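You operate a simulated robot arm through the tools that you are given. There is no shell and no other tool.

You are at the controls of a simulated robot arm. One attempt, no reset.

TASK
Top up press five's gear oil to the green band at Full.
Fine: spill none; park the spout, close the filler lid; the padlock stays on. Where these are worked on the way, their far stop is far enough and under half their travel is too little: filler lid.
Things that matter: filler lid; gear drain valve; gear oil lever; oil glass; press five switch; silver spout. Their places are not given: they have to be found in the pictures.

The check looks at the end state, three seconds after you hand in, the way a careful person would. Anything else that was tipped, shoved, dropped, spilled or broken makes it a failure. A push-on lid holds only when it is set on centred and level and pressed home; a screw cap is set on level and turned clockwise until tight.

THE ROBOT
A 7-joint arm with a two-finger gripper, fixed in place. Base frame: the origin is at the foot of the arm, x ahead of it, y to its left, z up. Lengths are in mm, angles in rad, forces in N, time in s.
With the tool pointing down near the work surface it reaches from about 300 to 740 mm from the base axis. Its first joint turns from -2.897 to 2.897 rad. Payload 1.71 kg.
The tool frame sits at the grasp point between the pads (the TCP): z along the fingers, y along the line on which they close. The tips reach 20 mm beyond it. The gripper opens to 96 mm. The gripper's body begins 113 mm behind the TCP.
Orientation is that of the tool frame in the base frame, as a unit quaternion [w, x, y, z]. With the fingers straight down and closing along the base's y, the tool's x points along the base's -x, its y along +y and its z along -z.

THE INTERFACE
- The arm moves only by the tool step_arm. Its argument "targets" is a list of rows, each a list of 7 numbers: the shift along the tool's x, y, z in units of 300 mm (1.0 is 300 mm), then the turn, a rotation vector about the tool's x, y, z in units of 60 degrees (1.0 is 60 degrees), then the closure, from 0 (fully open) to 1 (shut). In form: [[tx, ty, tz, rx, ry, rz, gripper], ...]. A call has 1 to 20 rows; each row is the pose to reach, as a shift and turn from the pose commanded when the call began, along the tool's axes at that moment. A call with a number of a shift or a turn outside -1 to 1 is refused whole. Each row takes 0.2 s and may step no farther than 50 mm and 0.15 rad from the row before; otherwise, or with a gripper value out of range, the whole call is refused. A pose out of reach is approached as far as the arm can. The call stops where the force on the tool passes 80 N (or 10 N more than at its start, if that is more) or the arm is blocked; 0.2 s more then pass. The fingers move at their own pace (about 153 mm/s each) and stop on an object; they squeeze with about 24 N. The grip force told is the motor's: it shows also when the fingers shut on nothing. Time passes only in rows, and 0.2 s behind the last, so rows that repeat a pose let the fingers close. It gives the time, the measured TCP pose, the force on the tool (base axes), the opening and the grip force at its end, in the units of the frame above (readings bear some noise), with the torque about the TCP (base axes, N m) and any sound that the robot's microphone picked up.
- Cameras (640 x 400 px; columns grow to the right, rows downward): "scene" is fixed at [217.8, 499, 1842.4]; the picture's right is [-0.46, -0.89, 0.00], its down [-0.80, 0.41, -0.44] and it looks along [0.39, -0.20, -0.90] (base axes); focal length 357 px, centre (320, 200). "wrist" rides on the gripper at [66, 14, -145] in the tool frame; the picture's right is [-0.21, 0.98, 0.00], its down [-0.88, -0.18, -0.44] and it looks along [-0.43, -0.09, 0.90] (tool axes); focal length 275 px, centre (320, 200).
- camera(camera): a new picture of that camera. No time passes.
- move_column(by): slides the trunk up (or, below 0, down) by that many mm; the arm rides with it, the base frame stays. It gives what a move gives, with no picture.
- point_at(camera, pixels): for up to 12 pixels [column, row] of the newest picture of that camera ("zoom" is the newest enlarged one), the place [x, y, z] in the base frame of the surface seen there, good to about 2 mm. No time passes.
- close_up(camera, box): a new picture of the part [left, top, right, bottom] of that camera's present view, enlarged. No time passes.
- job_done(): hands the job in; it is judged then, once.

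Leave the gripper open and the arm clear of the work at the hand-in unless told otherwise.

The tools are called as name(argument=value, ...) on one line, values as JSON. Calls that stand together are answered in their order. step_arm: Moves the arm, as the interface text tells. Its arguments: {"type":"object","properties":{"targets":{"type":"array"}},"required":["targets"]} The other tools are called the same way: move_column (by) slides the trunk up or down; camera (camera) takes a picture; point_at (camera, pixels) gives the place of the surface under pixels of a picture; close_up (camera, box) takes an enlarged picture of a part of a camera's view; job_done () hands the job in.

At the start:

```text
time_s: 0.0
tcp_pos: [310.8, 312.8, 1502.6]
tool_rot: [0.0, -0.001, 1.0, 0.0]
wrist_force: [0.0, -0.1, 0.7]
wrist_torque: [-0.03, 0.0, 0.0]
width: 95.9
grasp_force: 0.1
trunk travel left (down, up): [-325.0, 61.0]
```

scene: 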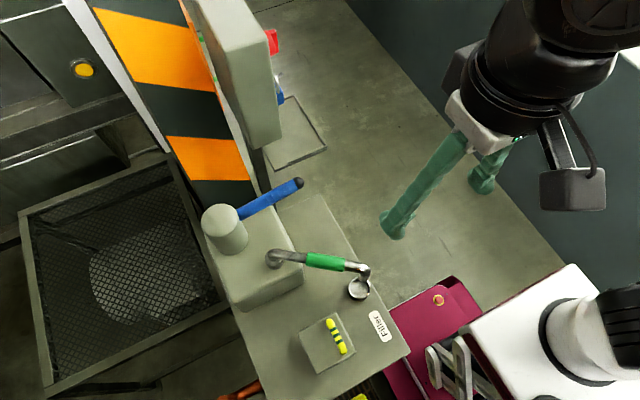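
wrist: 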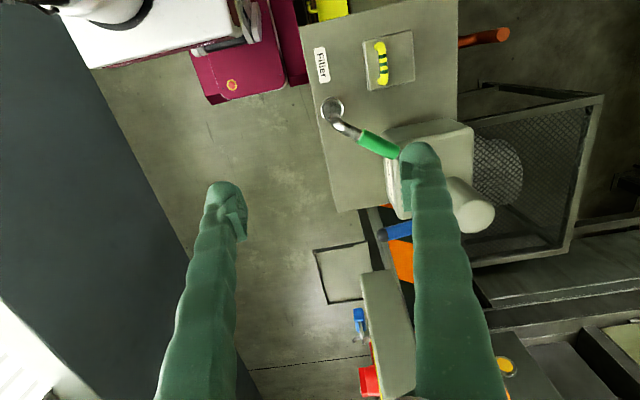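

I see a grey bench with a spout (green grip), a blue lever, a lid with a yellow/black handle, and a "Filler" label. I'll take fresh pictures and enlarge several parts before anything moves.

close_up(camera="scene", box=[180, 160, 420, 400])

close_up(camera="wrist", box=[280, 0, 620, 220])

close_up(camera="scene", box=[170, 0, 350, 180])

close_up(camera="wrist", box=[300, 200, 560, 400])

close_up(camera="scene", box=[380, 260, 500, 400])

```text
1.67 times, centred on (300, 280) of scene
```

zoom: 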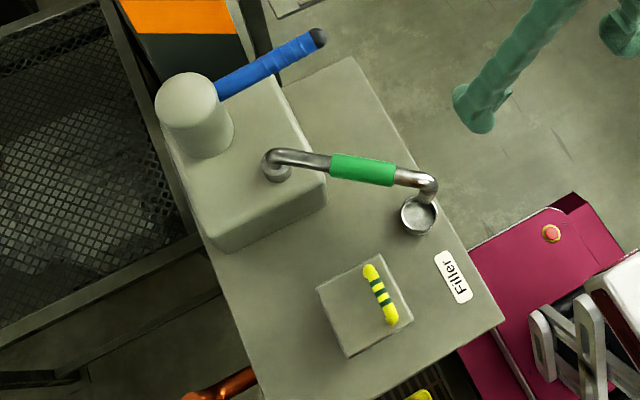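

```text
1.82 times, centred on (450, 110) of wrist
```

zoom: 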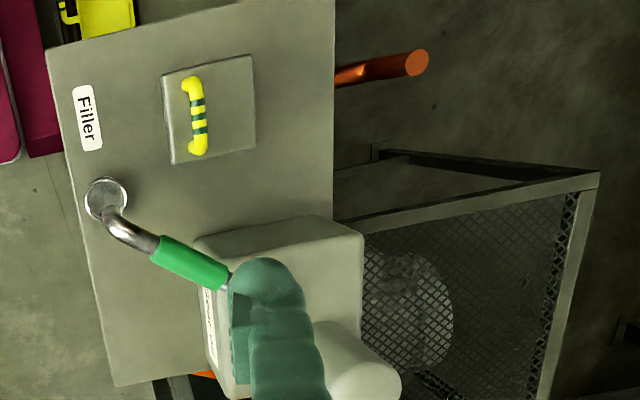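

```text
2.22 times, centred on (260, 90) of scene
```

zoom: 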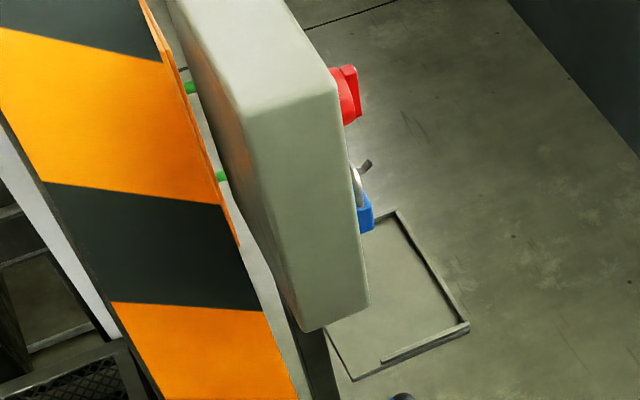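

```text
2.00 times, centred on (430, 300) of wrist
```

zoom: 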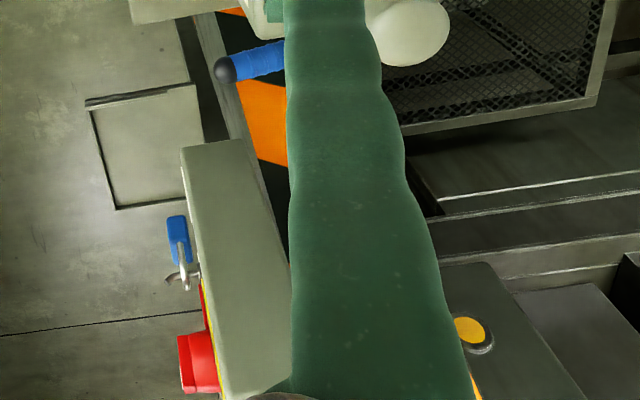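

```text
2.86 times, centred on (440, 330) of scene
```

zoom: 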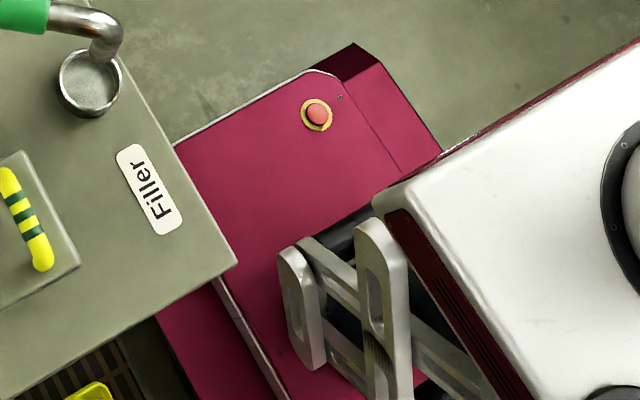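

The silver spout rests over a small cup beside the filler lid (the square hatch with yellow-green handle). I'll measure these places.

camera(camera="scene")

point_at(camera="scene", pixels=[[275, 257], [325, 261], [360, 268], [359, 288], [300, 183], [250, 208], [223, 218], [330, 322], [343, 352], [320, 345], [380, 326], [250, 390]])

point_at(camera="scene", pixels=[[300, 330], [331, 313], [355, 350], [318, 374], [408, 353], [320, 196], [235, 308], [290, 250], [302, 275], [240, 300], [272, 40], [280, 90]])

camera(camera="wrist")

point_at(camera="wrist", pixels=[[333, 108], [350, 130], [380, 145], [365, 60], [413, 55], [413, 30], [365, 38], [381, 45], [383, 80], [385, 65], [500, 35], [475, 40]])

point_at(camera="wrist", pixels=[[393, 190], [390, 150], [395, 210], [388, 236], [410, 230], [358, 318], [361, 336], [372, 380], [384, 350], [373, 290], [475, 213], [322, 65]])

```text
taken
```

scene: 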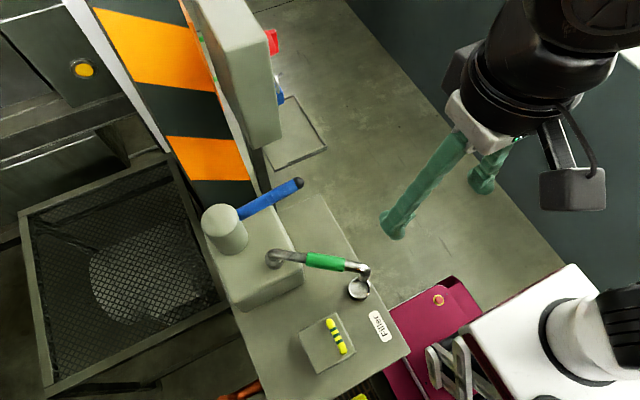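

```text
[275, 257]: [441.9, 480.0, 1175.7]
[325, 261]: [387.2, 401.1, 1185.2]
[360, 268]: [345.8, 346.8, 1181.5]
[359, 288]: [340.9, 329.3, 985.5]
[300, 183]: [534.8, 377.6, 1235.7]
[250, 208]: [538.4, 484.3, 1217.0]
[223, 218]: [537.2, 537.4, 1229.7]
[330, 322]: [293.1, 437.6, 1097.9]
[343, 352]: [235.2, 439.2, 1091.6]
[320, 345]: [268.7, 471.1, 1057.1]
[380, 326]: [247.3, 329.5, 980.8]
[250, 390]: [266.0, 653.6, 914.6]
```

```text
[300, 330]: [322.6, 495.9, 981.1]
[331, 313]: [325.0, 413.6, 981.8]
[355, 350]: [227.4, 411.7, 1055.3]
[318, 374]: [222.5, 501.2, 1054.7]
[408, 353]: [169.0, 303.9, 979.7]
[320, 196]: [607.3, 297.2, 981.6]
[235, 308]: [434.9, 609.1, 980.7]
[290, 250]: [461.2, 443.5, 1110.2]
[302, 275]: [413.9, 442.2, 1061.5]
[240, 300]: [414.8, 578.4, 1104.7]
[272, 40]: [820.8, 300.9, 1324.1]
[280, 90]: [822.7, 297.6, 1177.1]
```

```text
taken
```

wrist: 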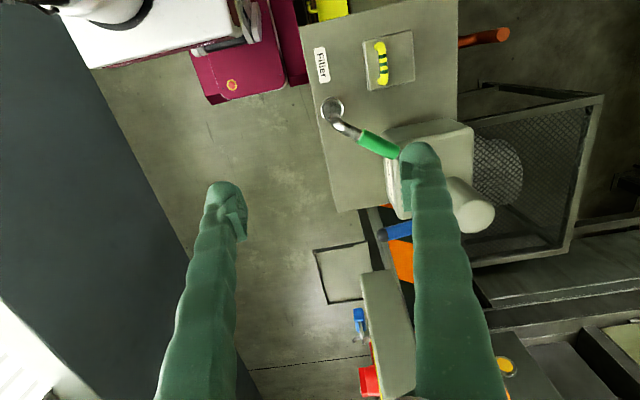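

```text
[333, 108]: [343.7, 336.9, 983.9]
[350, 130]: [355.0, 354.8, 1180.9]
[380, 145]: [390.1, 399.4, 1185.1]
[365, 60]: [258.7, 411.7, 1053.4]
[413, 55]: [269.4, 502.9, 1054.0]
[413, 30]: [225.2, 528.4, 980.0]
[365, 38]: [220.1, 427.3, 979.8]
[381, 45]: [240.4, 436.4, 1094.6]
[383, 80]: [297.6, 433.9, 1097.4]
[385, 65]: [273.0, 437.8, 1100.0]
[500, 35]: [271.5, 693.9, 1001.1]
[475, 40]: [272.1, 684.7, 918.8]
```

```text
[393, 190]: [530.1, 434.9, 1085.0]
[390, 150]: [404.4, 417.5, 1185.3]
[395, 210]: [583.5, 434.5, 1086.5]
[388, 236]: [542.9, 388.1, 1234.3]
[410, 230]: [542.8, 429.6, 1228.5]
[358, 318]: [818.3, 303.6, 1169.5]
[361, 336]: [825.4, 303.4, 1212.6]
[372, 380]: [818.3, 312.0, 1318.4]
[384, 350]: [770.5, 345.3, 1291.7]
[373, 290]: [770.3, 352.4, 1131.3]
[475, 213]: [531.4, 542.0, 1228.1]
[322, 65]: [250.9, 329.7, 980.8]
```

Bench top is at z≈980, the filler lid top at z≈1055 with its handle along x at y≈437, and the spout swivels about (442,480). The oil glass is not visible yet, so I'll tilt the wrist and drop back toward −y to look at the face of the gear box at y≈435.

step_arm(targets=[[0, -0.068, 0.105, -0.125, 0, 0, 0], [0, -0.136, 0.21, -0.25, 0, 0, 0], [0, -0.204, 0.316, -0.375, 0, 0, 0], [0, -0.272, 0.421, -0.5, 0, 0, 0], [0, -0.34, 0.527, -0.625, 0, 0, 0], [0, -0.408, 0.632, -0.75, 0, 0, 0], [0, -0.475, 0.738, -0.875, 0, 0, 0], [0, -0.543, 0.843, -1.0, 0, 0, 0]])

camera(camera="wrist")

camera(camera="scene")

```text
time_s: 1.8
tcp_pos: [295.4, 148.3, 1253.5]
tool_rot: [0.006, -0.001, 0.866, 0.501]
wrist_force: [-0.1, -0.6, 0.2]
wrist_torque: [0.04, 0.05, 0.06]
width: 95.9
grasp_force: 0.0
trunk travel left (down, up): [-325.0, 61.0]
```

```text
taken
```

wrist: 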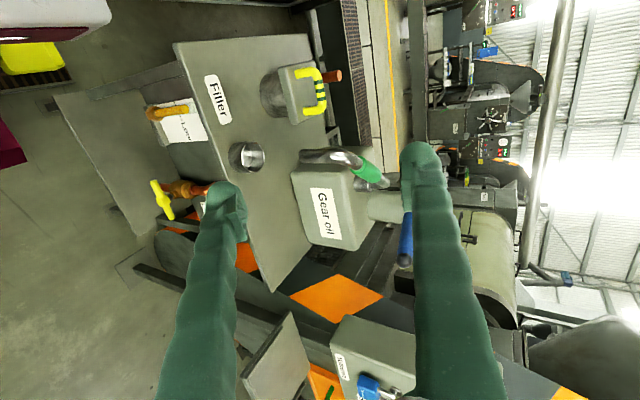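

```text
taken
```

scene: 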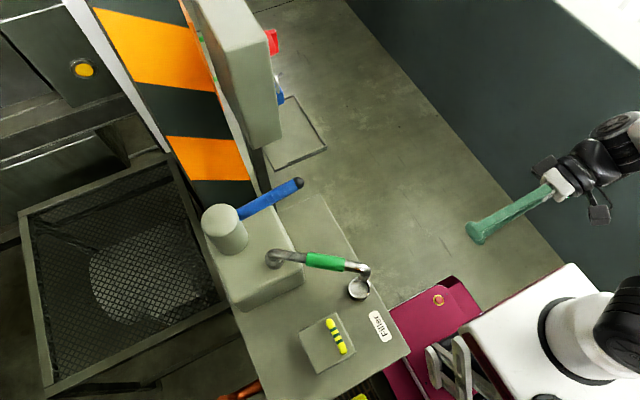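

The gear box is labelled "Gear oil". On the bench's front face I see an instrument plate at about (180,118) and a yellow tee-valve at about (165,195). I'll enlarge these.

close_up(camera="wrist", box=[120, 70, 280, 230])

close_up(camera="wrist", box=[220, 50, 460, 290])

close_up(camera="wrist", box=[240, 280, 440, 400])

point_at(camera="wrist", pixels=[[165, 112], [185, 105], [182, 130], [155, 190], [165, 215], [185, 190], [180, 125], [250, 155], [335, 75], [405, 262], [404, 215], [170, 108]])

```text
2.50 times, centred on (200, 150) of wrist
```

zoom: 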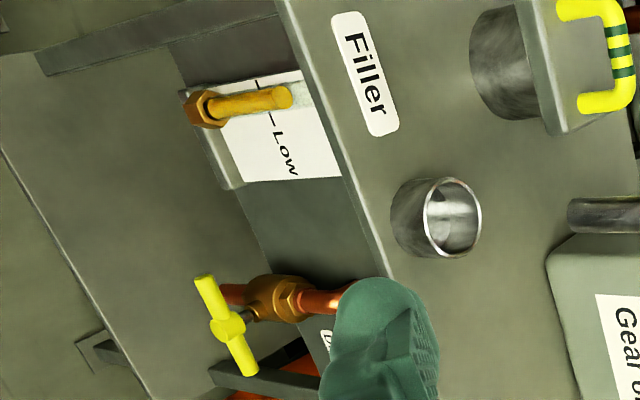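

```text
1.67 times, centred on (340, 170) of wrist
```

zoom: 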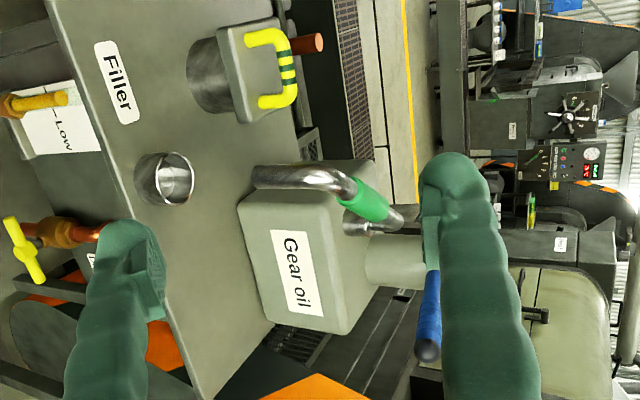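

```text
3.20 times, centred on (340, 340) of wrist
```

zoom: 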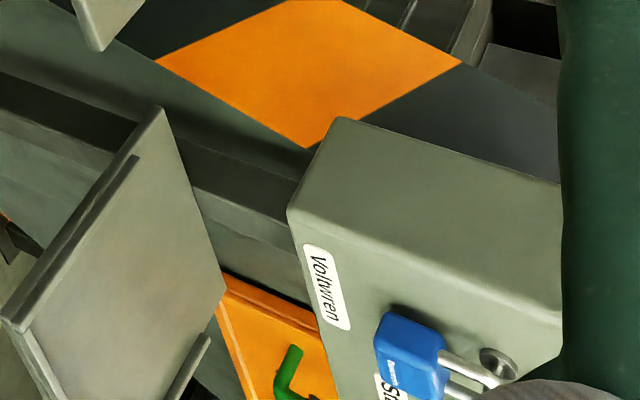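

```text
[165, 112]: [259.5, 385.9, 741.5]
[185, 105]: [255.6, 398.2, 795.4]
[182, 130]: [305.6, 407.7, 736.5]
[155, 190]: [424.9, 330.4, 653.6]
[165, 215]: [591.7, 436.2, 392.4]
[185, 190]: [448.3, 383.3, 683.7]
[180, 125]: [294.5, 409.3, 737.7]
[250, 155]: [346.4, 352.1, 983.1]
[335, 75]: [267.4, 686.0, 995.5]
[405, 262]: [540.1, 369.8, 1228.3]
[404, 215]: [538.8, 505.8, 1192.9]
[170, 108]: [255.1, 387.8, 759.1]
```

I found the oil glass on the front plate around (257,388,~740–830) and the yellow drain tee at about (430,335,660). I need an upright look at the glass, so I'll check where the robot's own base parts are before lowering the trunk.

point_at(camera="scene", pixels=[[438, 300], [470, 285], [400, 345], [495, 310], [570, 270], [440, 380], [610, 370], [454, 345], [360, 398], [475, 230]])

```text
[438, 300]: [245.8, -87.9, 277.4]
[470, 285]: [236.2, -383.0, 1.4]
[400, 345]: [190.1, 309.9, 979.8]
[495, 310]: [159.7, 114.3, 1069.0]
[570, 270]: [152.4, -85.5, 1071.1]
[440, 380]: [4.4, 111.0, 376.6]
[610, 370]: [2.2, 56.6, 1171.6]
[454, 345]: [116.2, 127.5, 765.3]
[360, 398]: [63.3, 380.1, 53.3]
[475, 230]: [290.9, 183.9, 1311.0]
```

The pedestal stays well clear of the bench, so I'll lower the trunk 250 mm to view the glass from the front.

move_column(by=-250)

step_arm(targets=[[0, 0, 0, 0, 0, 0.125, 0], [0, 0, 0, 0, 0, 0.25, 0], [0, 0, 0, 0, 0, 0.375, 0], [0, 0, 0, 0, 0, 0.5, 0], [0, 0, 0, 0, 0, 0.625, 0], [0, 0, 0, 0, 0, 0.75, 0]])

step_arm(targets=[[0, 0, 0, 0, 0, 0.125, 0], [0, 0, 0, 0, 0, 0.25, 0], [0, 0, 0, 0, 0, 0.375, 0], [0, 0, 0, 0, 0, 0.5, 0], [0, 0, 0, 0, 0, 0.625, 0], [0, 0, 0, 0, 0, 0.75, 0]])

camera(camera="wrist")

```text
time_s: 4.4
tcp_pos: [291.2, 150.4, 1002.3]
tool_rot: [0.006, -0.004, 0.866, 0.5]
wrist_force: [-0.1, 0.5, 0.2]
wrist_torque: [0.02, -0.01, 0.0]
width: 96.0
grasp_force: 0.0
trunk travel left (down, up): [-75.0, 311.0]
```

```text
time_s: 5.8
tcp_pos: [292.1, 149.6, 1004.4]
tool_rot: [-0.187, 0.328, 0.801, 0.464]
wrist_force: [0.3, 0.7, -0.1]
wrist_torque: [0.02, 0.02, 0.0]
width: 95.8
grasp_force: 0.0
trunk travel left (down, up): [-75.0, 311.0]
```

```text
time_s: 7.2
tcp_pos: [290.1, 149.3, 1004.4]
tool_rot: [-0.35, 0.61, 0.615, 0.358]
wrist_force: [-0.1, -0.1, 0.6]
wrist_torque: [0.02, -0.02, -0.03]
width: 96.1
grasp_force: 0.0
trunk travel left (down, up): [-75.0, 311.0]
```

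```text
taken
```

wrist: 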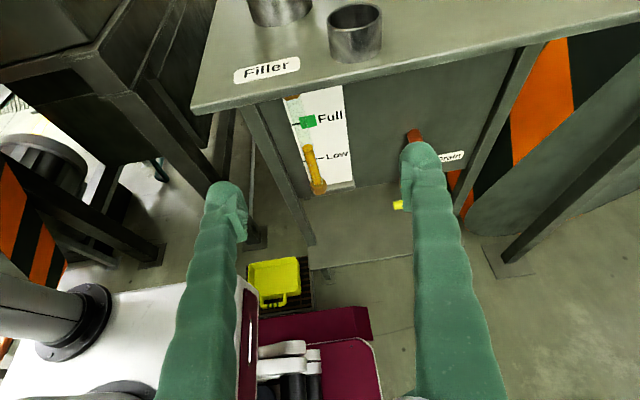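

Now I can see the glass with "Full" (green) and "Low" marks at (315,120)/(320,157) and the drain at the right. Enlarging.

close_up(camera="wrist", box=[270, 80, 370, 200])

close_up(camera="wrist", box=[370, 110, 490, 230])

point_at(camera="wrist", pixels=[[307, 122], [312, 122], [308, 147], [317, 180], [293, 98], [330, 117], [325, 157], [300, 99], [455, 157]])

```text
3.33 times, centred on (320, 140) of wrist
```

zoom: 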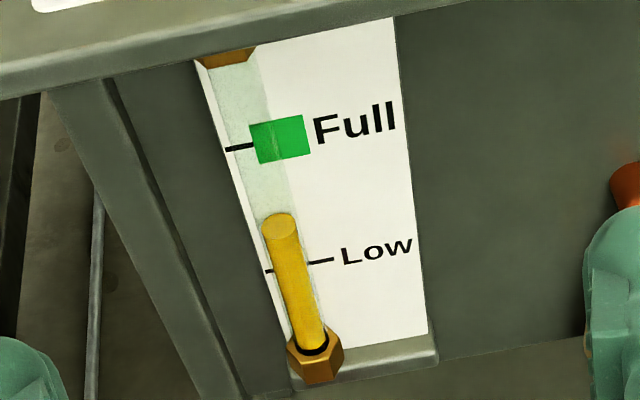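

```text
3.33 times, centred on (430, 170) of wrist
```

zoom: 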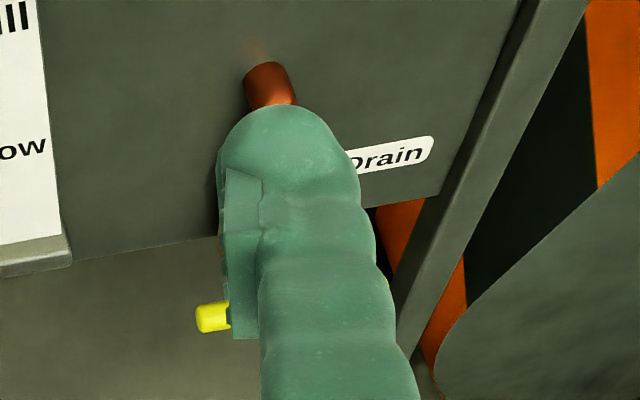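

```text
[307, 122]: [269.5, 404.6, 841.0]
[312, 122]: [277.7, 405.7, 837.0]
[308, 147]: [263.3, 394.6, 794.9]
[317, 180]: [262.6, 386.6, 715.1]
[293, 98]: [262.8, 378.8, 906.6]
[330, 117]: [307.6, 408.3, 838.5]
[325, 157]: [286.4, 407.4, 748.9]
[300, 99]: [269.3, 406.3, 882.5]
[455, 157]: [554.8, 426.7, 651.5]
```

Level sits just above "Low" (oil top z≈793), and the green band is around z≈838. Next I'll shift right to see the drain valve's state past the finger.

step_arm(targets=[[0, 0.15, 0, 0, 0.1, 0, 0], [0, 0.3, 0, 0, 0.2, 0, 0], [0, 0.45, 0, 0, 0.3, 0, 0]])

camera(camera="wrist")

close_up(camera="wrist", box=[240, 100, 440, 280])

```text
time_s: 8.0
tcp_pos: [427.1, 150.0, 1005.3]
tool_rot: [-0.441, 0.546, 0.552, 0.45]
wrist_force: [1.0, -0.1, 0.5]
wrist_torque: [-0.01, -0.01, -0.01]
width: 95.9
grasp_force: 0.1
trunk travel left (down, up): [-75.0, 311.0]
```

```text
taken
```

wrist: 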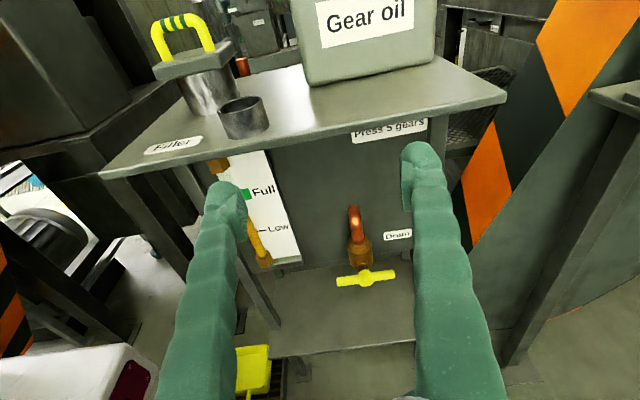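

```text
2.22 times, centred on (340, 190) of wrist
```

zoom: 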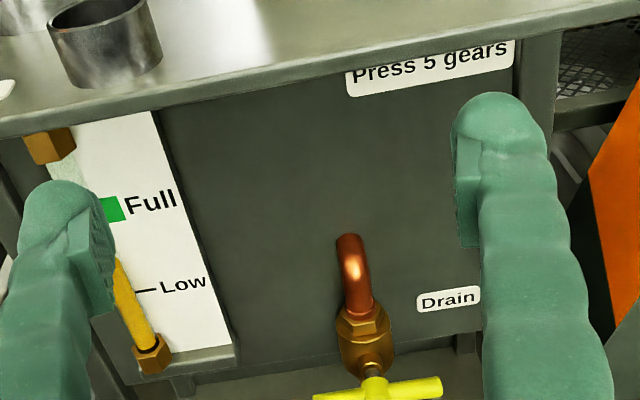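

The drain's tee is crosswise to its pipe (shut), with no drip. Tank is labelled "Press 5 gears". Now a closer look at the filler lid, the cup and the lever.

close_up(camera="wrist", box=[120, 0, 300, 160])

point_at(camera="wrist", pixels=[[155, 38], [183, 20], [213, 45], [155, 68], [233, 47], [185, 90], [215, 100], [243, 102], [240, 66], [210, 70]])

close_up(camera="scene", box=[280, 270, 400, 390])

```text
2.50 times, centred on (210, 80) of wrist
```

zoom: 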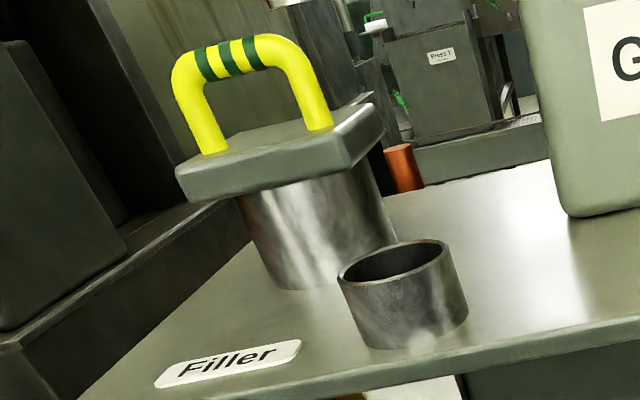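

```text
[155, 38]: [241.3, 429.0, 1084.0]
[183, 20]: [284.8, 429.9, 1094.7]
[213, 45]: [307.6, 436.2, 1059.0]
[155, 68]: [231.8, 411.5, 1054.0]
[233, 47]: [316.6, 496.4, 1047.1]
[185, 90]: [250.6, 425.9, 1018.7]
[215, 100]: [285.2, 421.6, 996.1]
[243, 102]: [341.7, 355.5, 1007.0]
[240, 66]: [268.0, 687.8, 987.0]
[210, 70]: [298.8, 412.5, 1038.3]
```

```text
3.33 times, centred on (340, 330) of scene
```

zoom: 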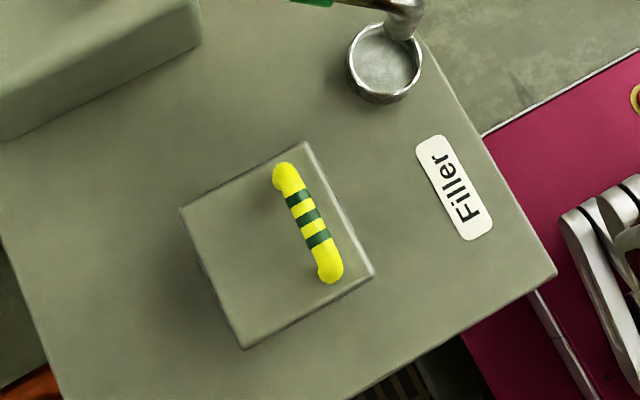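

The lid is a square plate (x 222–316, y 412–502) on a round neck, handle offset to the near side, so the hinge should be on the far (+y) edge. I'll bring the trunk back up and undo the yaw, then look at the hinge and the lever.

move_column(by=250)

step_arm(targets=[[0, -0.03, 0, 0, 0, -0.125, 0], [0, -0.06, 0, 0, 0, -0.25, 0], [0, -0.09, 0, 0, 0, -0.375, 0], [0, -0.12, 0, 0, 0, -0.5, 0], [0, -0.15, 0, 0, 0, -0.625, 0], [0, -0.18, 0, 0, 0, -0.75, 0]])

step_arm(targets=[[0, 0, 0, 0, 0, -0.125, 0], [0, 0, 0, 0, 0, -0.25, 0], [0, 0, 0, 0, 0, -0.375, 0], [0, 0, 0, 0, 0, -0.5, 0], [0, 0, 0, 0, 0, -0.625, 0], [0, 0, 0, 0, 0, -0.75, 0]])

camera(camera="wrist")

```text
time_s: 10.6
tcp_pos: [426.3, 149.1, 1255.8]
tool_rot: [-0.441, 0.546, 0.553, 0.449]
wrist_force: [0.1, 0.5, 0.4]
wrist_torque: [0.0, 0.03, 0.0]
width: 95.9
grasp_force: 0.1
trunk travel left (down, up): [-325.0, 61.0]
```

```text
time_s: 12.0
tcp_pos: [372.1, 149.1, 1253.7]
tool_rot: [-0.235, 0.292, 0.72, 0.584]
wrist_force: [0.2, 0.3, 0.2]
wrist_torque: [0.01, 0.03, 0.05]
width: 96.3
grasp_force: 0.1
trunk travel left (down, up): [-325.0, 61.0]
```

```text
time_s: 13.4
tcp_pos: [372.4, 149.3, 1255.4]
tool_rot: [0.007, -0.006, 0.777, 0.629]
wrist_force: [-0.3, 0.6, 0.7]
wrist_torque: [-0.01, 0.02, -0.05]
width: 96.3
grasp_force: 0.0
trunk travel left (down, up): [-325.0, 61.0]
```

```text
taken
```

wrist: 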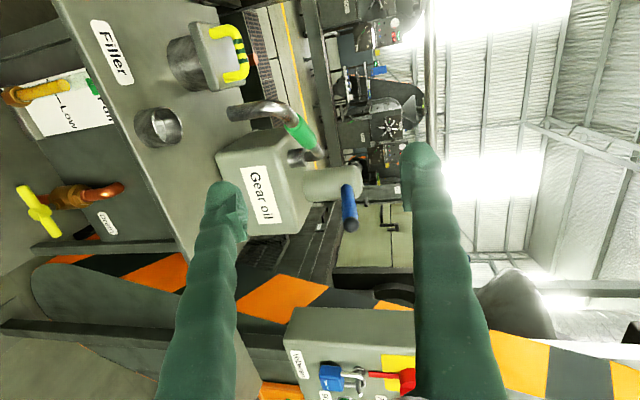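

Enlarging the lever/post, and the padlocked switch.

close_up(camera="wrist", box=[200, 80, 400, 260])

close_up(camera="wrist", box=[280, 300, 440, 400])

close_up(camera="wrist", box=[130, 0, 290, 150])

```text
2.22 times, centred on (300, 170) of wrist
```

zoom: 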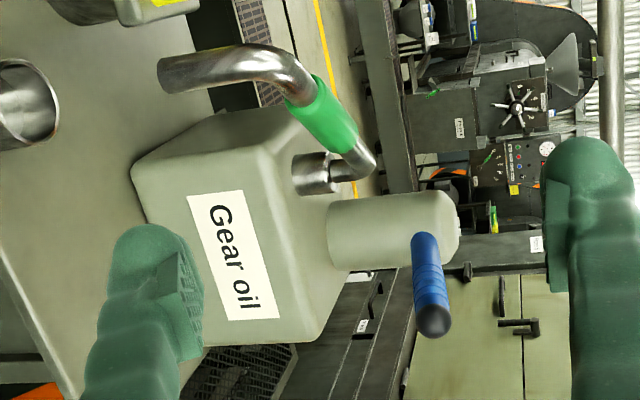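

```text
4.00 times, centred on (360, 350) of wrist
```

zoom: 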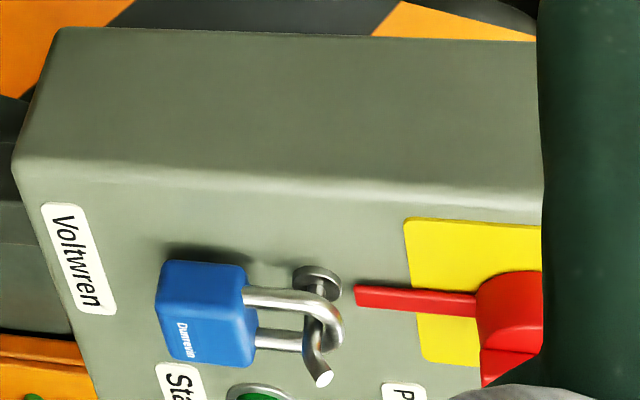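

```text
2.67 times, centred on (210, 75) of wrist
```

zoom: 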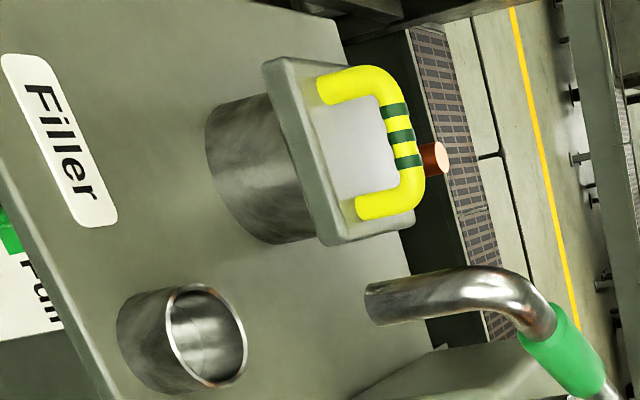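

Measuring the spout tip, grip and lever geometry from this view.

camera(camera="wrist")

point_at(camera="wrist", pixels=[[231, 112], [250, 110], [278, 108], [292, 120], [300, 135], [310, 150], [295, 158], [330, 185], [347, 192], [350, 225], [355, 188], [160, 128]])

point_at(camera="wrist", pixels=[[213, 36], [232, 32], [238, 52], [236, 70], [228, 76], [200, 55], [205, 25], [210, 85], [180, 60], [193, 25], [318, 150], [343, 180]])

```text
taken
```

wrist: 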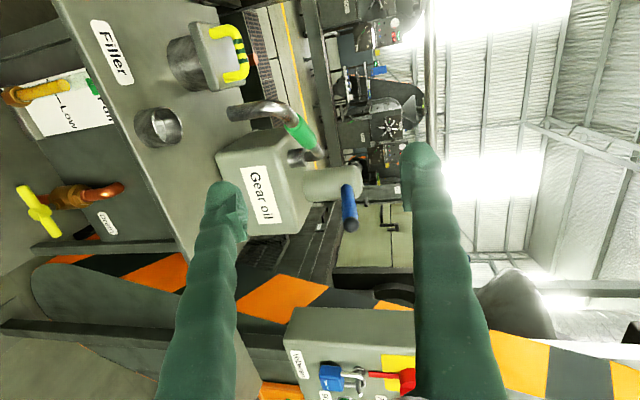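

```text
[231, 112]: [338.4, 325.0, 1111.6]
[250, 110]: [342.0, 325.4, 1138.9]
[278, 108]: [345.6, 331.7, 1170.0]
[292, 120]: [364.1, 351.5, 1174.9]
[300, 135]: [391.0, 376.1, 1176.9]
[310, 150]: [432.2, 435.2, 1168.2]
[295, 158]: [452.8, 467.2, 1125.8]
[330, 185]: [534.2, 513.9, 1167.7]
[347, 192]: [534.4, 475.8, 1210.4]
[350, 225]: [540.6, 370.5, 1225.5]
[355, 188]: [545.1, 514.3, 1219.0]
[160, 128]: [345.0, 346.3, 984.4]
```

```text
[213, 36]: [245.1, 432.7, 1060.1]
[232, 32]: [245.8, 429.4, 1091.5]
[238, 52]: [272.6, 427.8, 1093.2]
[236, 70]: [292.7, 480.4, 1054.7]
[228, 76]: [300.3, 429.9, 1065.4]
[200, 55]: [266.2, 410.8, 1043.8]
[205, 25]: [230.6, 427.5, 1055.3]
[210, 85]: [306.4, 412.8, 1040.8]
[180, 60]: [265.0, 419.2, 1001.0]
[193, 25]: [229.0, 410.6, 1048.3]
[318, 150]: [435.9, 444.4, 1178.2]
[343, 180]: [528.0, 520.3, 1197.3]
```

Spout outlet hangs at z≈1110 with its arm at z≈1175; lid handle bar runs at (270, 437, 1092). I'll set a partial opening and move to a pre-grasp in front of the handle, tool nearly horizontal, fingers one above the other.

step_arm(targets=[[0.068, -0.084, 0.086, 0, 0, 0, 0.3], [0.136, -0.168, 0.173, 0, 0, 0, 0.6], [0.204, -0.251, 0.259, 0, 0, 0, 0.6], [0.272, -0.335, 0.346, 0, 0, 0, 0.6], [0.34, -0.419, 0.432, 0, 0, 0, 0.6]])

camera(camera="wrist")

camera(camera="scene")

```text
time_s: 14.6
tcp_pos: [303.0, 249.9, 1093.0]
tool_rot: [0.009, -0.009, 0.777, 0.629]
wrist_force: [-0.5, 0.3, 0.4]
wrist_torque: [-0.03, 0.04, 0.0]
width: 38.6
grasp_force: 0.1
out of reach, approached as far as the arm can: row 4, 5
trunk travel left (down, up): [-325.0, 61.0]
```

```text
taken
```

wrist: 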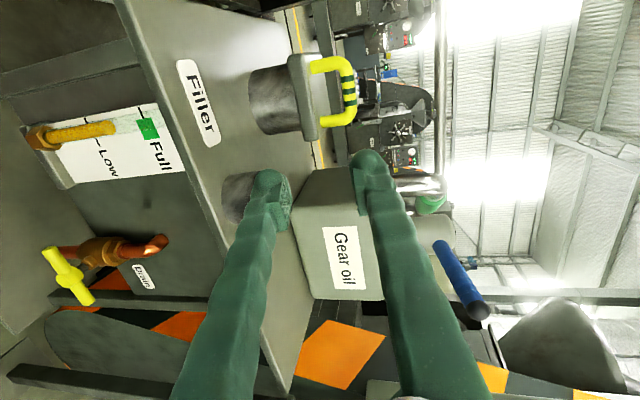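

```text
taken
```

scene: 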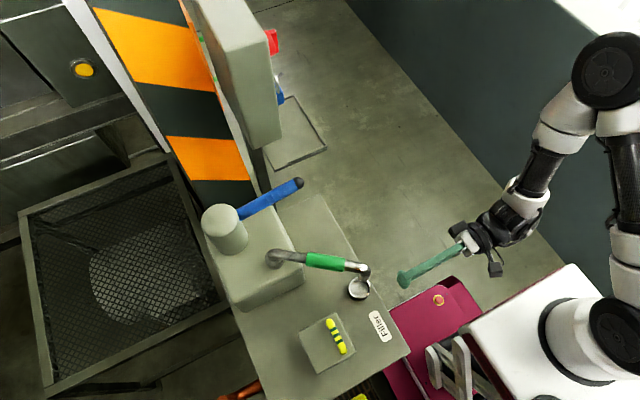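

That pose was at the inner limit of reach. Moving outward toward the handle should be easier; I'll advance to y≈370, x≈270.

step_arm(targets=[[0.037, 0.033, 0.129, 0, 0, 0, 0.6], [0.074, 0.066, 0.258, 0, 0, 0, 0.6], [0.11, 0.099, 0.387, 0, 0, 0, 0.6]])

```text
time_s: 15.4
tcp_pos: [274.1, 373.6, 1096.2]
tool_rot: [0.008, -0.006, 0.777, 0.629]
wrist_force: [0.1, 0.6, 0.1]
wrist_torque: [0.02, 0.0, 0.07]
width: 38.4
grasp_force: 0.0
out of reach, approached as far as the arm can: row 1, 2, 3
trunk travel left (down, up): [-325.0, 61.0]
```

Good: now at (274,374,1096). A check picture before going onto the bar.

camera(camera="wrist")

point_at(camera="wrist", pixels=[[320, 60], [345, 60], [350, 40], [350, 80]])

close_up(camera="scene", box=[260, 200, 460, 380])

```text
taken
```

wrist: 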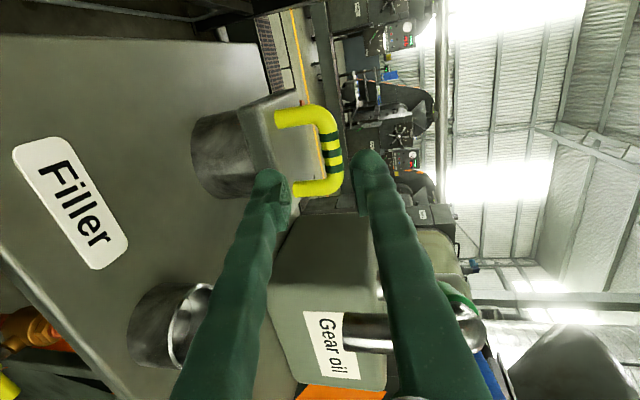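

```text
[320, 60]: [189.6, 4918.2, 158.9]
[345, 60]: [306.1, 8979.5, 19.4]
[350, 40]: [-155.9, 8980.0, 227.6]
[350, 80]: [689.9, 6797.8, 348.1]
```

```text
2.22 times, centred on (360, 290) of scene
```

zoom: 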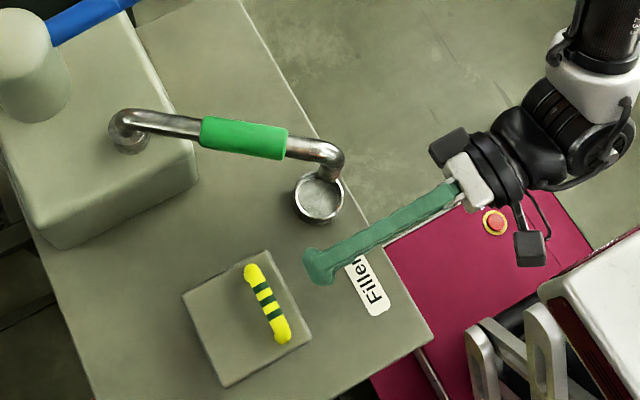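

Bar visible at about (330,150). Measuring it again from here.

point_at(camera="wrist", pixels=[[330, 128], [332, 145], [335, 160], [322, 112], [326, 150], [340, 150], [285, 120], [310, 188], [250, 130], [300, 150]])

```text
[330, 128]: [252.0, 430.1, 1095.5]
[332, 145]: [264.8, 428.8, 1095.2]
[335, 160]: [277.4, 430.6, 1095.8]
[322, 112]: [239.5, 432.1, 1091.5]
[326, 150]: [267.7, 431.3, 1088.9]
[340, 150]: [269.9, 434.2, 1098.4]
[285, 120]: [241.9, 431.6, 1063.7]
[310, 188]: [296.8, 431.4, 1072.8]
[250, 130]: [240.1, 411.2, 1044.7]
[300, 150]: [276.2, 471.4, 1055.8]
```

Bar centre ≈ (270,436,1093), ~13 mm thick. Narrowing to ~31 mm and sliding over it.

step_arm(targets=[[0.005, 0.013, 0.068, 0, 0, 0, 0.68], [0.01, 0.026, 0.136, 0, 0, 0, 0.68], [0.015, 0.039, 0.204, 0, 0, 0, 0.68]])

camera(camera="wrist")

```text
time_s: 16.2
tcp_pos: [265.3, 434.4, 1096.1]
tool_rot: [0.006, -0.005, 0.778, 0.629]
wrist_force: [1.2, -0.4, 0.6]
wrist_torque: [-0.02, 0.01, 0.01]
width: 31.0
grasp_force: 0.0
trunk travel left (down, up): [-325.0, 61.0]
```

```text
taken
```

wrist: 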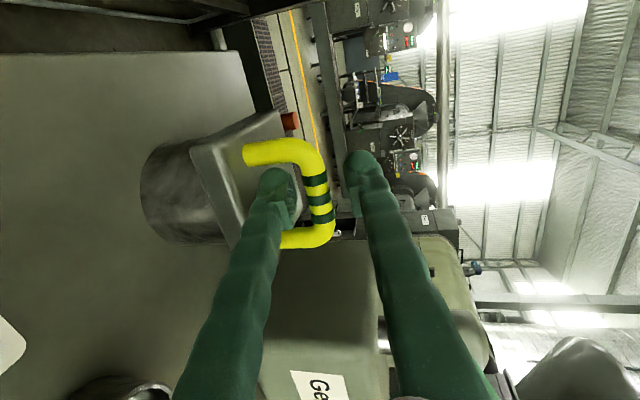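

The fingers straddle the bar. A small centring correction, then close.

step_arm(targets=[[-0.013, -0.008, 0.004, 0, 0, 0, 0.68], [-0.013, -0.008, 0.004, 0, 0, 0, 1.0], [-0.013, -0.008, 0.004, 0, 0, 0, 1.0]])

camera(camera="wrist")

```text
time_s: 17.0
tcp_pos: [270.0, 435.2, 1093.5]
tool_rot: [0.005, -0.006, 0.777, 0.629]
wrist_force: [-1.7, 6.4, -3.6]
wrist_torque: [-0.02, 0.68, -0.19]
width: 9.5
grasp_force: 35.0
trunk travel left (down, up): [-325.0, 61.0]
```

```text
taken
```

wrist: 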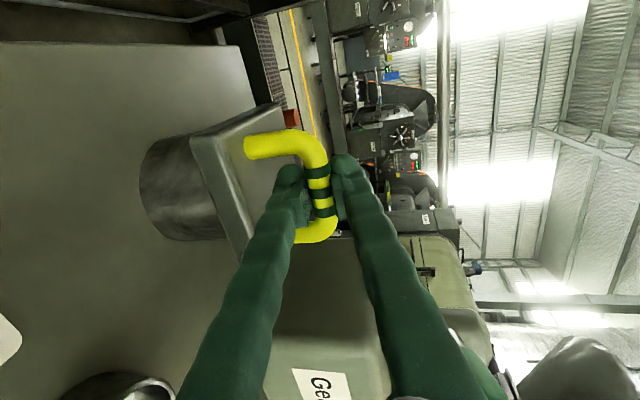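

The handle is held (9.5 mm width, 35 N). Now a small trial lift: 8° about the presumed hinge at y≈504, z≈1047.

step_arm(targets=[[0, 0.017, 0.008, 0.067, 0, 0, 1.0], [0, 0.035, 0.017, 0.133, 0, 0, 1.0]])

camera(camera="wrist")

close_up(camera="scene", box=[260, 270, 420, 390])

```text
time_s: 17.6
tcp_pos: [271.3, 442.8, 1102.5]
tool_rot: [0.007, -0.004, 0.82, 0.572]
wrist_force: [-3.2, 9.4, -8.8]
wrist_torque: [0.11, 0.39, -0.7]
width: 9.7
grasp_force: 35.5
trunk travel left (down, up): [-325.0, 61.0]
```

```text
taken
```

wrist: 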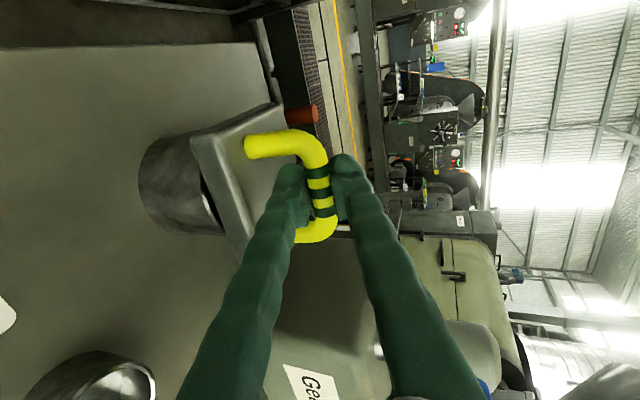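

```text
3.33 times, centred on (340, 330) of scene
```

zoom: 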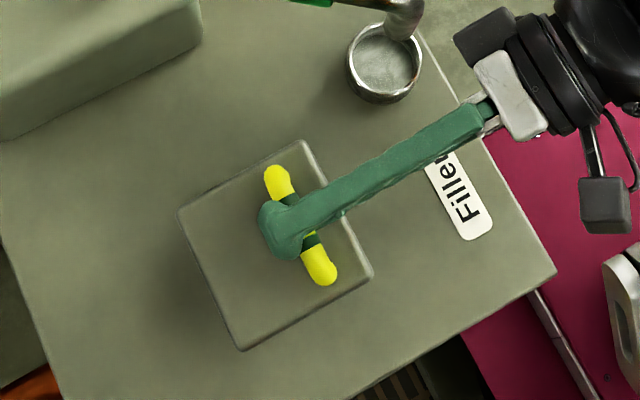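

The lid is lifting with the handle and the gap is opening at the neck. Continuing the arc by another 24°.

step_arm(targets=[[0, 0.0345, 0.0169, 0.133, 0, 0, 1.0], [0, 0.0662, 0.0387, 0.267, 0, 0, 1.0], [0, 0.0948, 0.0644, 0.4, 0, 0, 1.0]])

camera(camera="wrist")

close_up(camera="scene", box=[260, 270, 420, 390])

```text
time_s: 18.4
tcp_pos: [270.9, 472.1, 1121.4]
tool_rot: [0.006, -0.004, 0.921, 0.389]
wrist_force: [1.3, 9.6, -18.4]
wrist_torque: [0.04, 0.21, -0.62]
width: 9.6
grasp_force: 34.8
trunk travel left (down, up): [-325.0, 61.0]
```

```text
taken
```

wrist: 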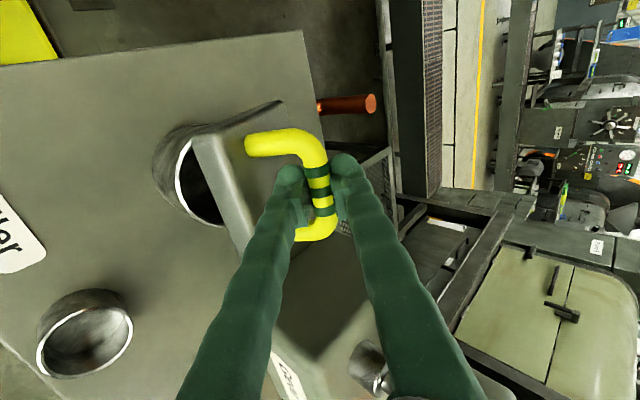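

```text
3.33 times, centred on (340, 330) of scene
```

zoom: 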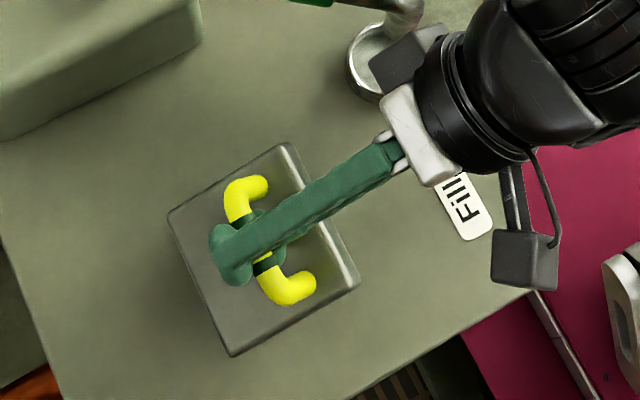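

Smooth so far (32°). The pull points straight at the hinge, so I'll tighten the radius by ~4 mm and continue another 40°.

step_arm(targets=[[0, 0.0307, 0.0217, 0.133, 0, 0, 1.0], [0, 0.0586, 0.0458, 0.267, 0, 0, 1.0], [0, 0.0826, 0.073, 0.4, 0, 0, 1.0], [0, 0.1052, 0.101, 0.533, 0, 0, 1.0], [0, 0.1233, 0.1315, 0.667, 0, 0, 1.0]])

camera(camera="wrist")

camera(camera="scene")

```text
time_s: 19.6
tcp_pos: [276.2, 525.6, 1122.2]
tool_rot: [0.012, 0.002, 0.999, 0.052]
wrist_force: [23.1, 3.8, 19.1]
wrist_torque: [-0.01, -0.12, -0.36]
width: 8.9
grasp_force: 34.6
trunk travel left (down, up): [-325.0, 61.0]
```

```text
taken
```

wrist: 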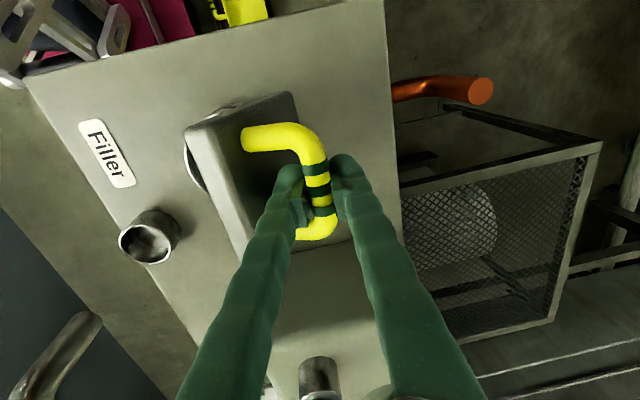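

```text
taken
```

scene: 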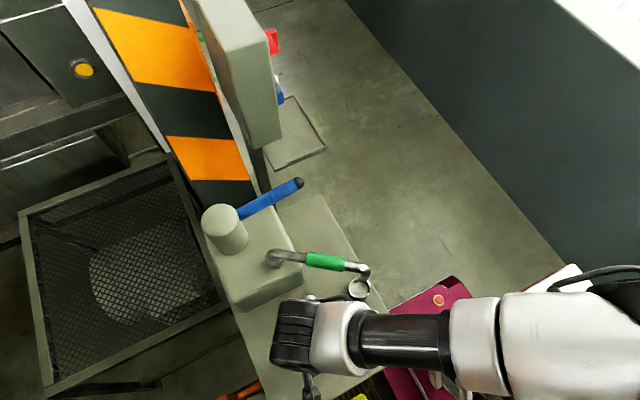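

Lid is at ~72°. The handle drifted +5 mm in x, so the hinge line is slightly yawed. I'll yield in x, ease the radius, and continue gently.

step_arm(targets=[[-0.012, 0.0181, 0.0051, 0.067, 0, 0, 1.0], [-0.017, 0.0362, 0.0102, 0.133, 0, 0, 1.0], [-0.019, 0.0668, 0.0311, 0.267, 0, 0, 1.0]])

camera(camera="wrist")

```text
time_s: 20.4
tcp_pos: [274.5, 548.8, 1113.8]
tool_rot: [0.007, 0.0, 0.996, -0.087]
wrist_force: [12.8, 8.9, 13.5]
wrist_torque: [0.05, -0.13, -0.37]
width: 8.8
grasp_force: 34.9
trunk travel left (down, up): [-325.0, 61.0]
```

```text
taken
```

wrist: 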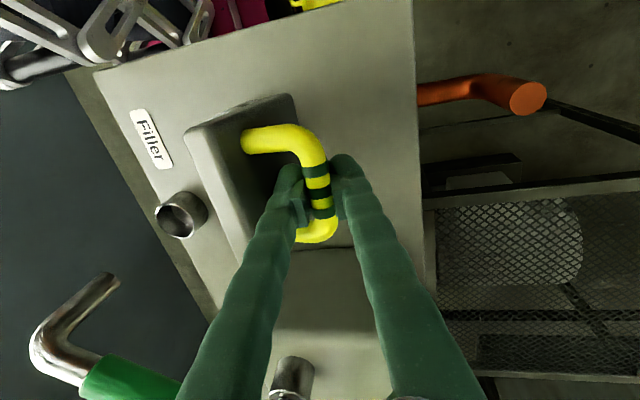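

Lid at ~88°. A further 16° toward its stop, watching the force.

step_arm(targets=[[-0.003, 0.0166, 0.0086, 0.067, 0, 0, 1.0], [-0.005, 0.0332, 0.0172, 0.133, 0, 0, 1.0], [-0.006, 0.0483, 0.028, 0.2, 0, 0, 1.0], [-0.007, 0.0634, 0.0393, 0.267, 0, 0, 1.0]])

camera(camera="wrist")

camera(camera="scene")

```text
time_s: 21.4
tcp_pos: [275.0, 566.0, 1101.3]
tool_rot: [0.006, 0.001, 0.974, -0.225]
wrist_force: [-5.2, 16.7, 18.4]
wrist_torque: [-0.01, -0.44, -0.35]
width: 8.4
grasp_force: 35.1
trunk travel left (down, up): [-325.0, 61.0]
```

```text
taken
```

wrist: 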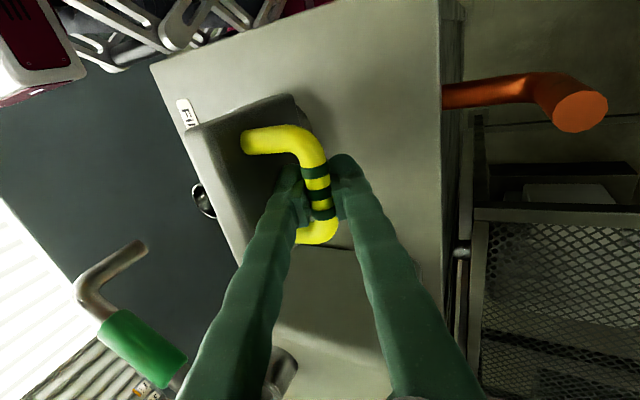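

```text
taken
```

scene: 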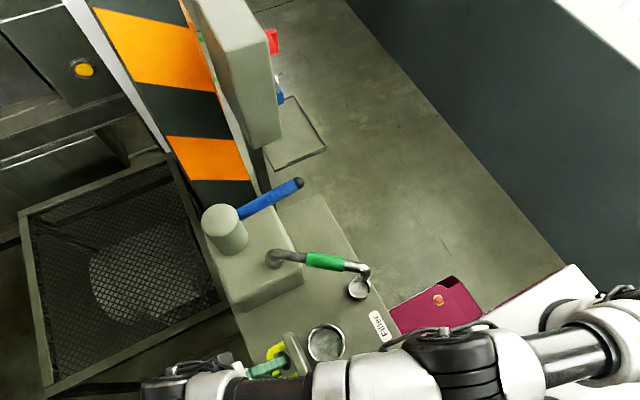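

Past vertical (~104°), neck uncovered. Another 8° to find the stop.

step_arm(targets=[[0, 0.0171, 0.0085, 0.067, 0, 0, 1.0], [0, 0.0342, 0.017, 0.133, 0, 0, 1.0]])

close_up(camera="scene", box=[230, 290, 390, 400])

```text
time_s: 22.0
tcp_pos: [275.6, 567.9, 1095.7]
tool_rot: [0.006, 0.002, 0.965, -0.261]
wrist_force: [-16.3, 3.4, 3.7]
wrist_torque: [0.0, 0.43, -0.62]
width: 8.5
grasp_force: 35.0
out of reach, approached as far as the arm can: row 2
trunk travel left (down, up): [-325.0, 61.0]
```

```text
3.64 times, centred on (310, 345) of scene
```

zoom: 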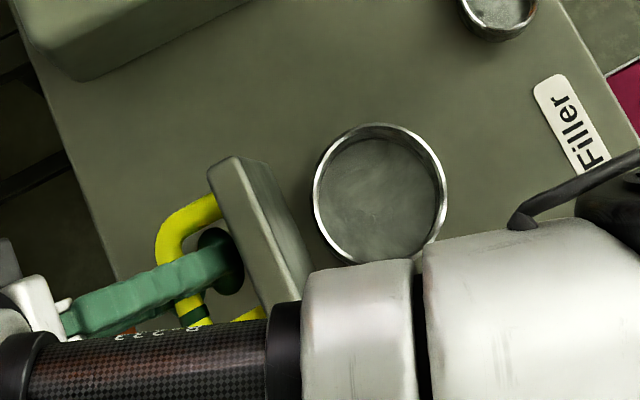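

The arm has reached its limit with the lid at ~107°, well past vertical. I'll release (to ~32 mm), straightening the tool a little, and see whether the lid stays.

step_arm(targets=[[0, 0, 0, 0, 0, 0, 0.667], [0, 0, 0, -0.11, 0, 0, 0.667], [0, 0, 0, -0.217, 0, 0, 0.667]])

camera(camera="wrist")

close_up(camera="scene", box=[230, 290, 390, 400])

```text
time_s: 22.8
tcp_pos: [277.2, 565.1, 1094.2]
tool_rot: [0.008, 0.002, 0.989, -0.146]
wrist_force: [0.0, -0.5, 0.1]
wrist_torque: [0.02, 0.04, 0.01]
width: 31.9
grasp_force: 0.0
trunk travel left (down, up): [-325.0, 61.0]
```

```text
taken
```

wrist: 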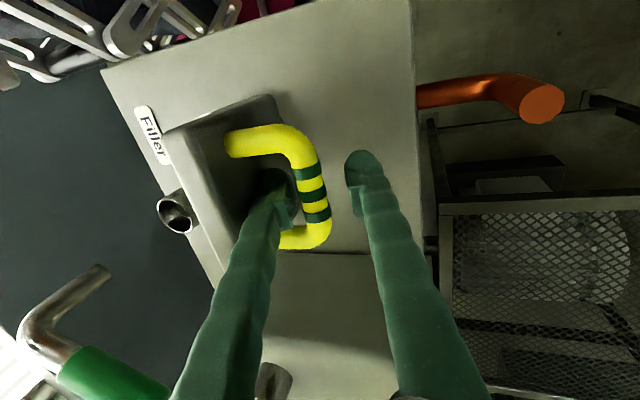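

```text
3.64 times, centred on (310, 345) of scene
```

zoom: 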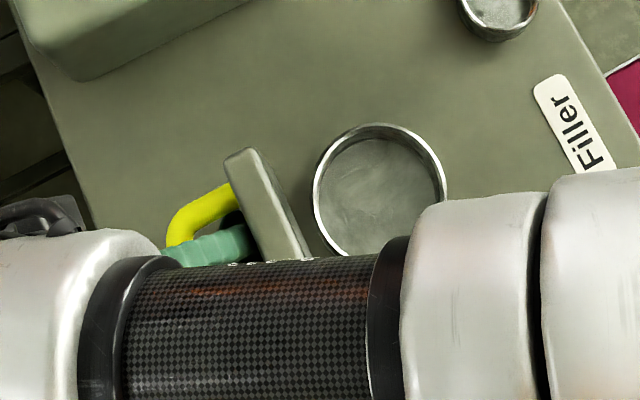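

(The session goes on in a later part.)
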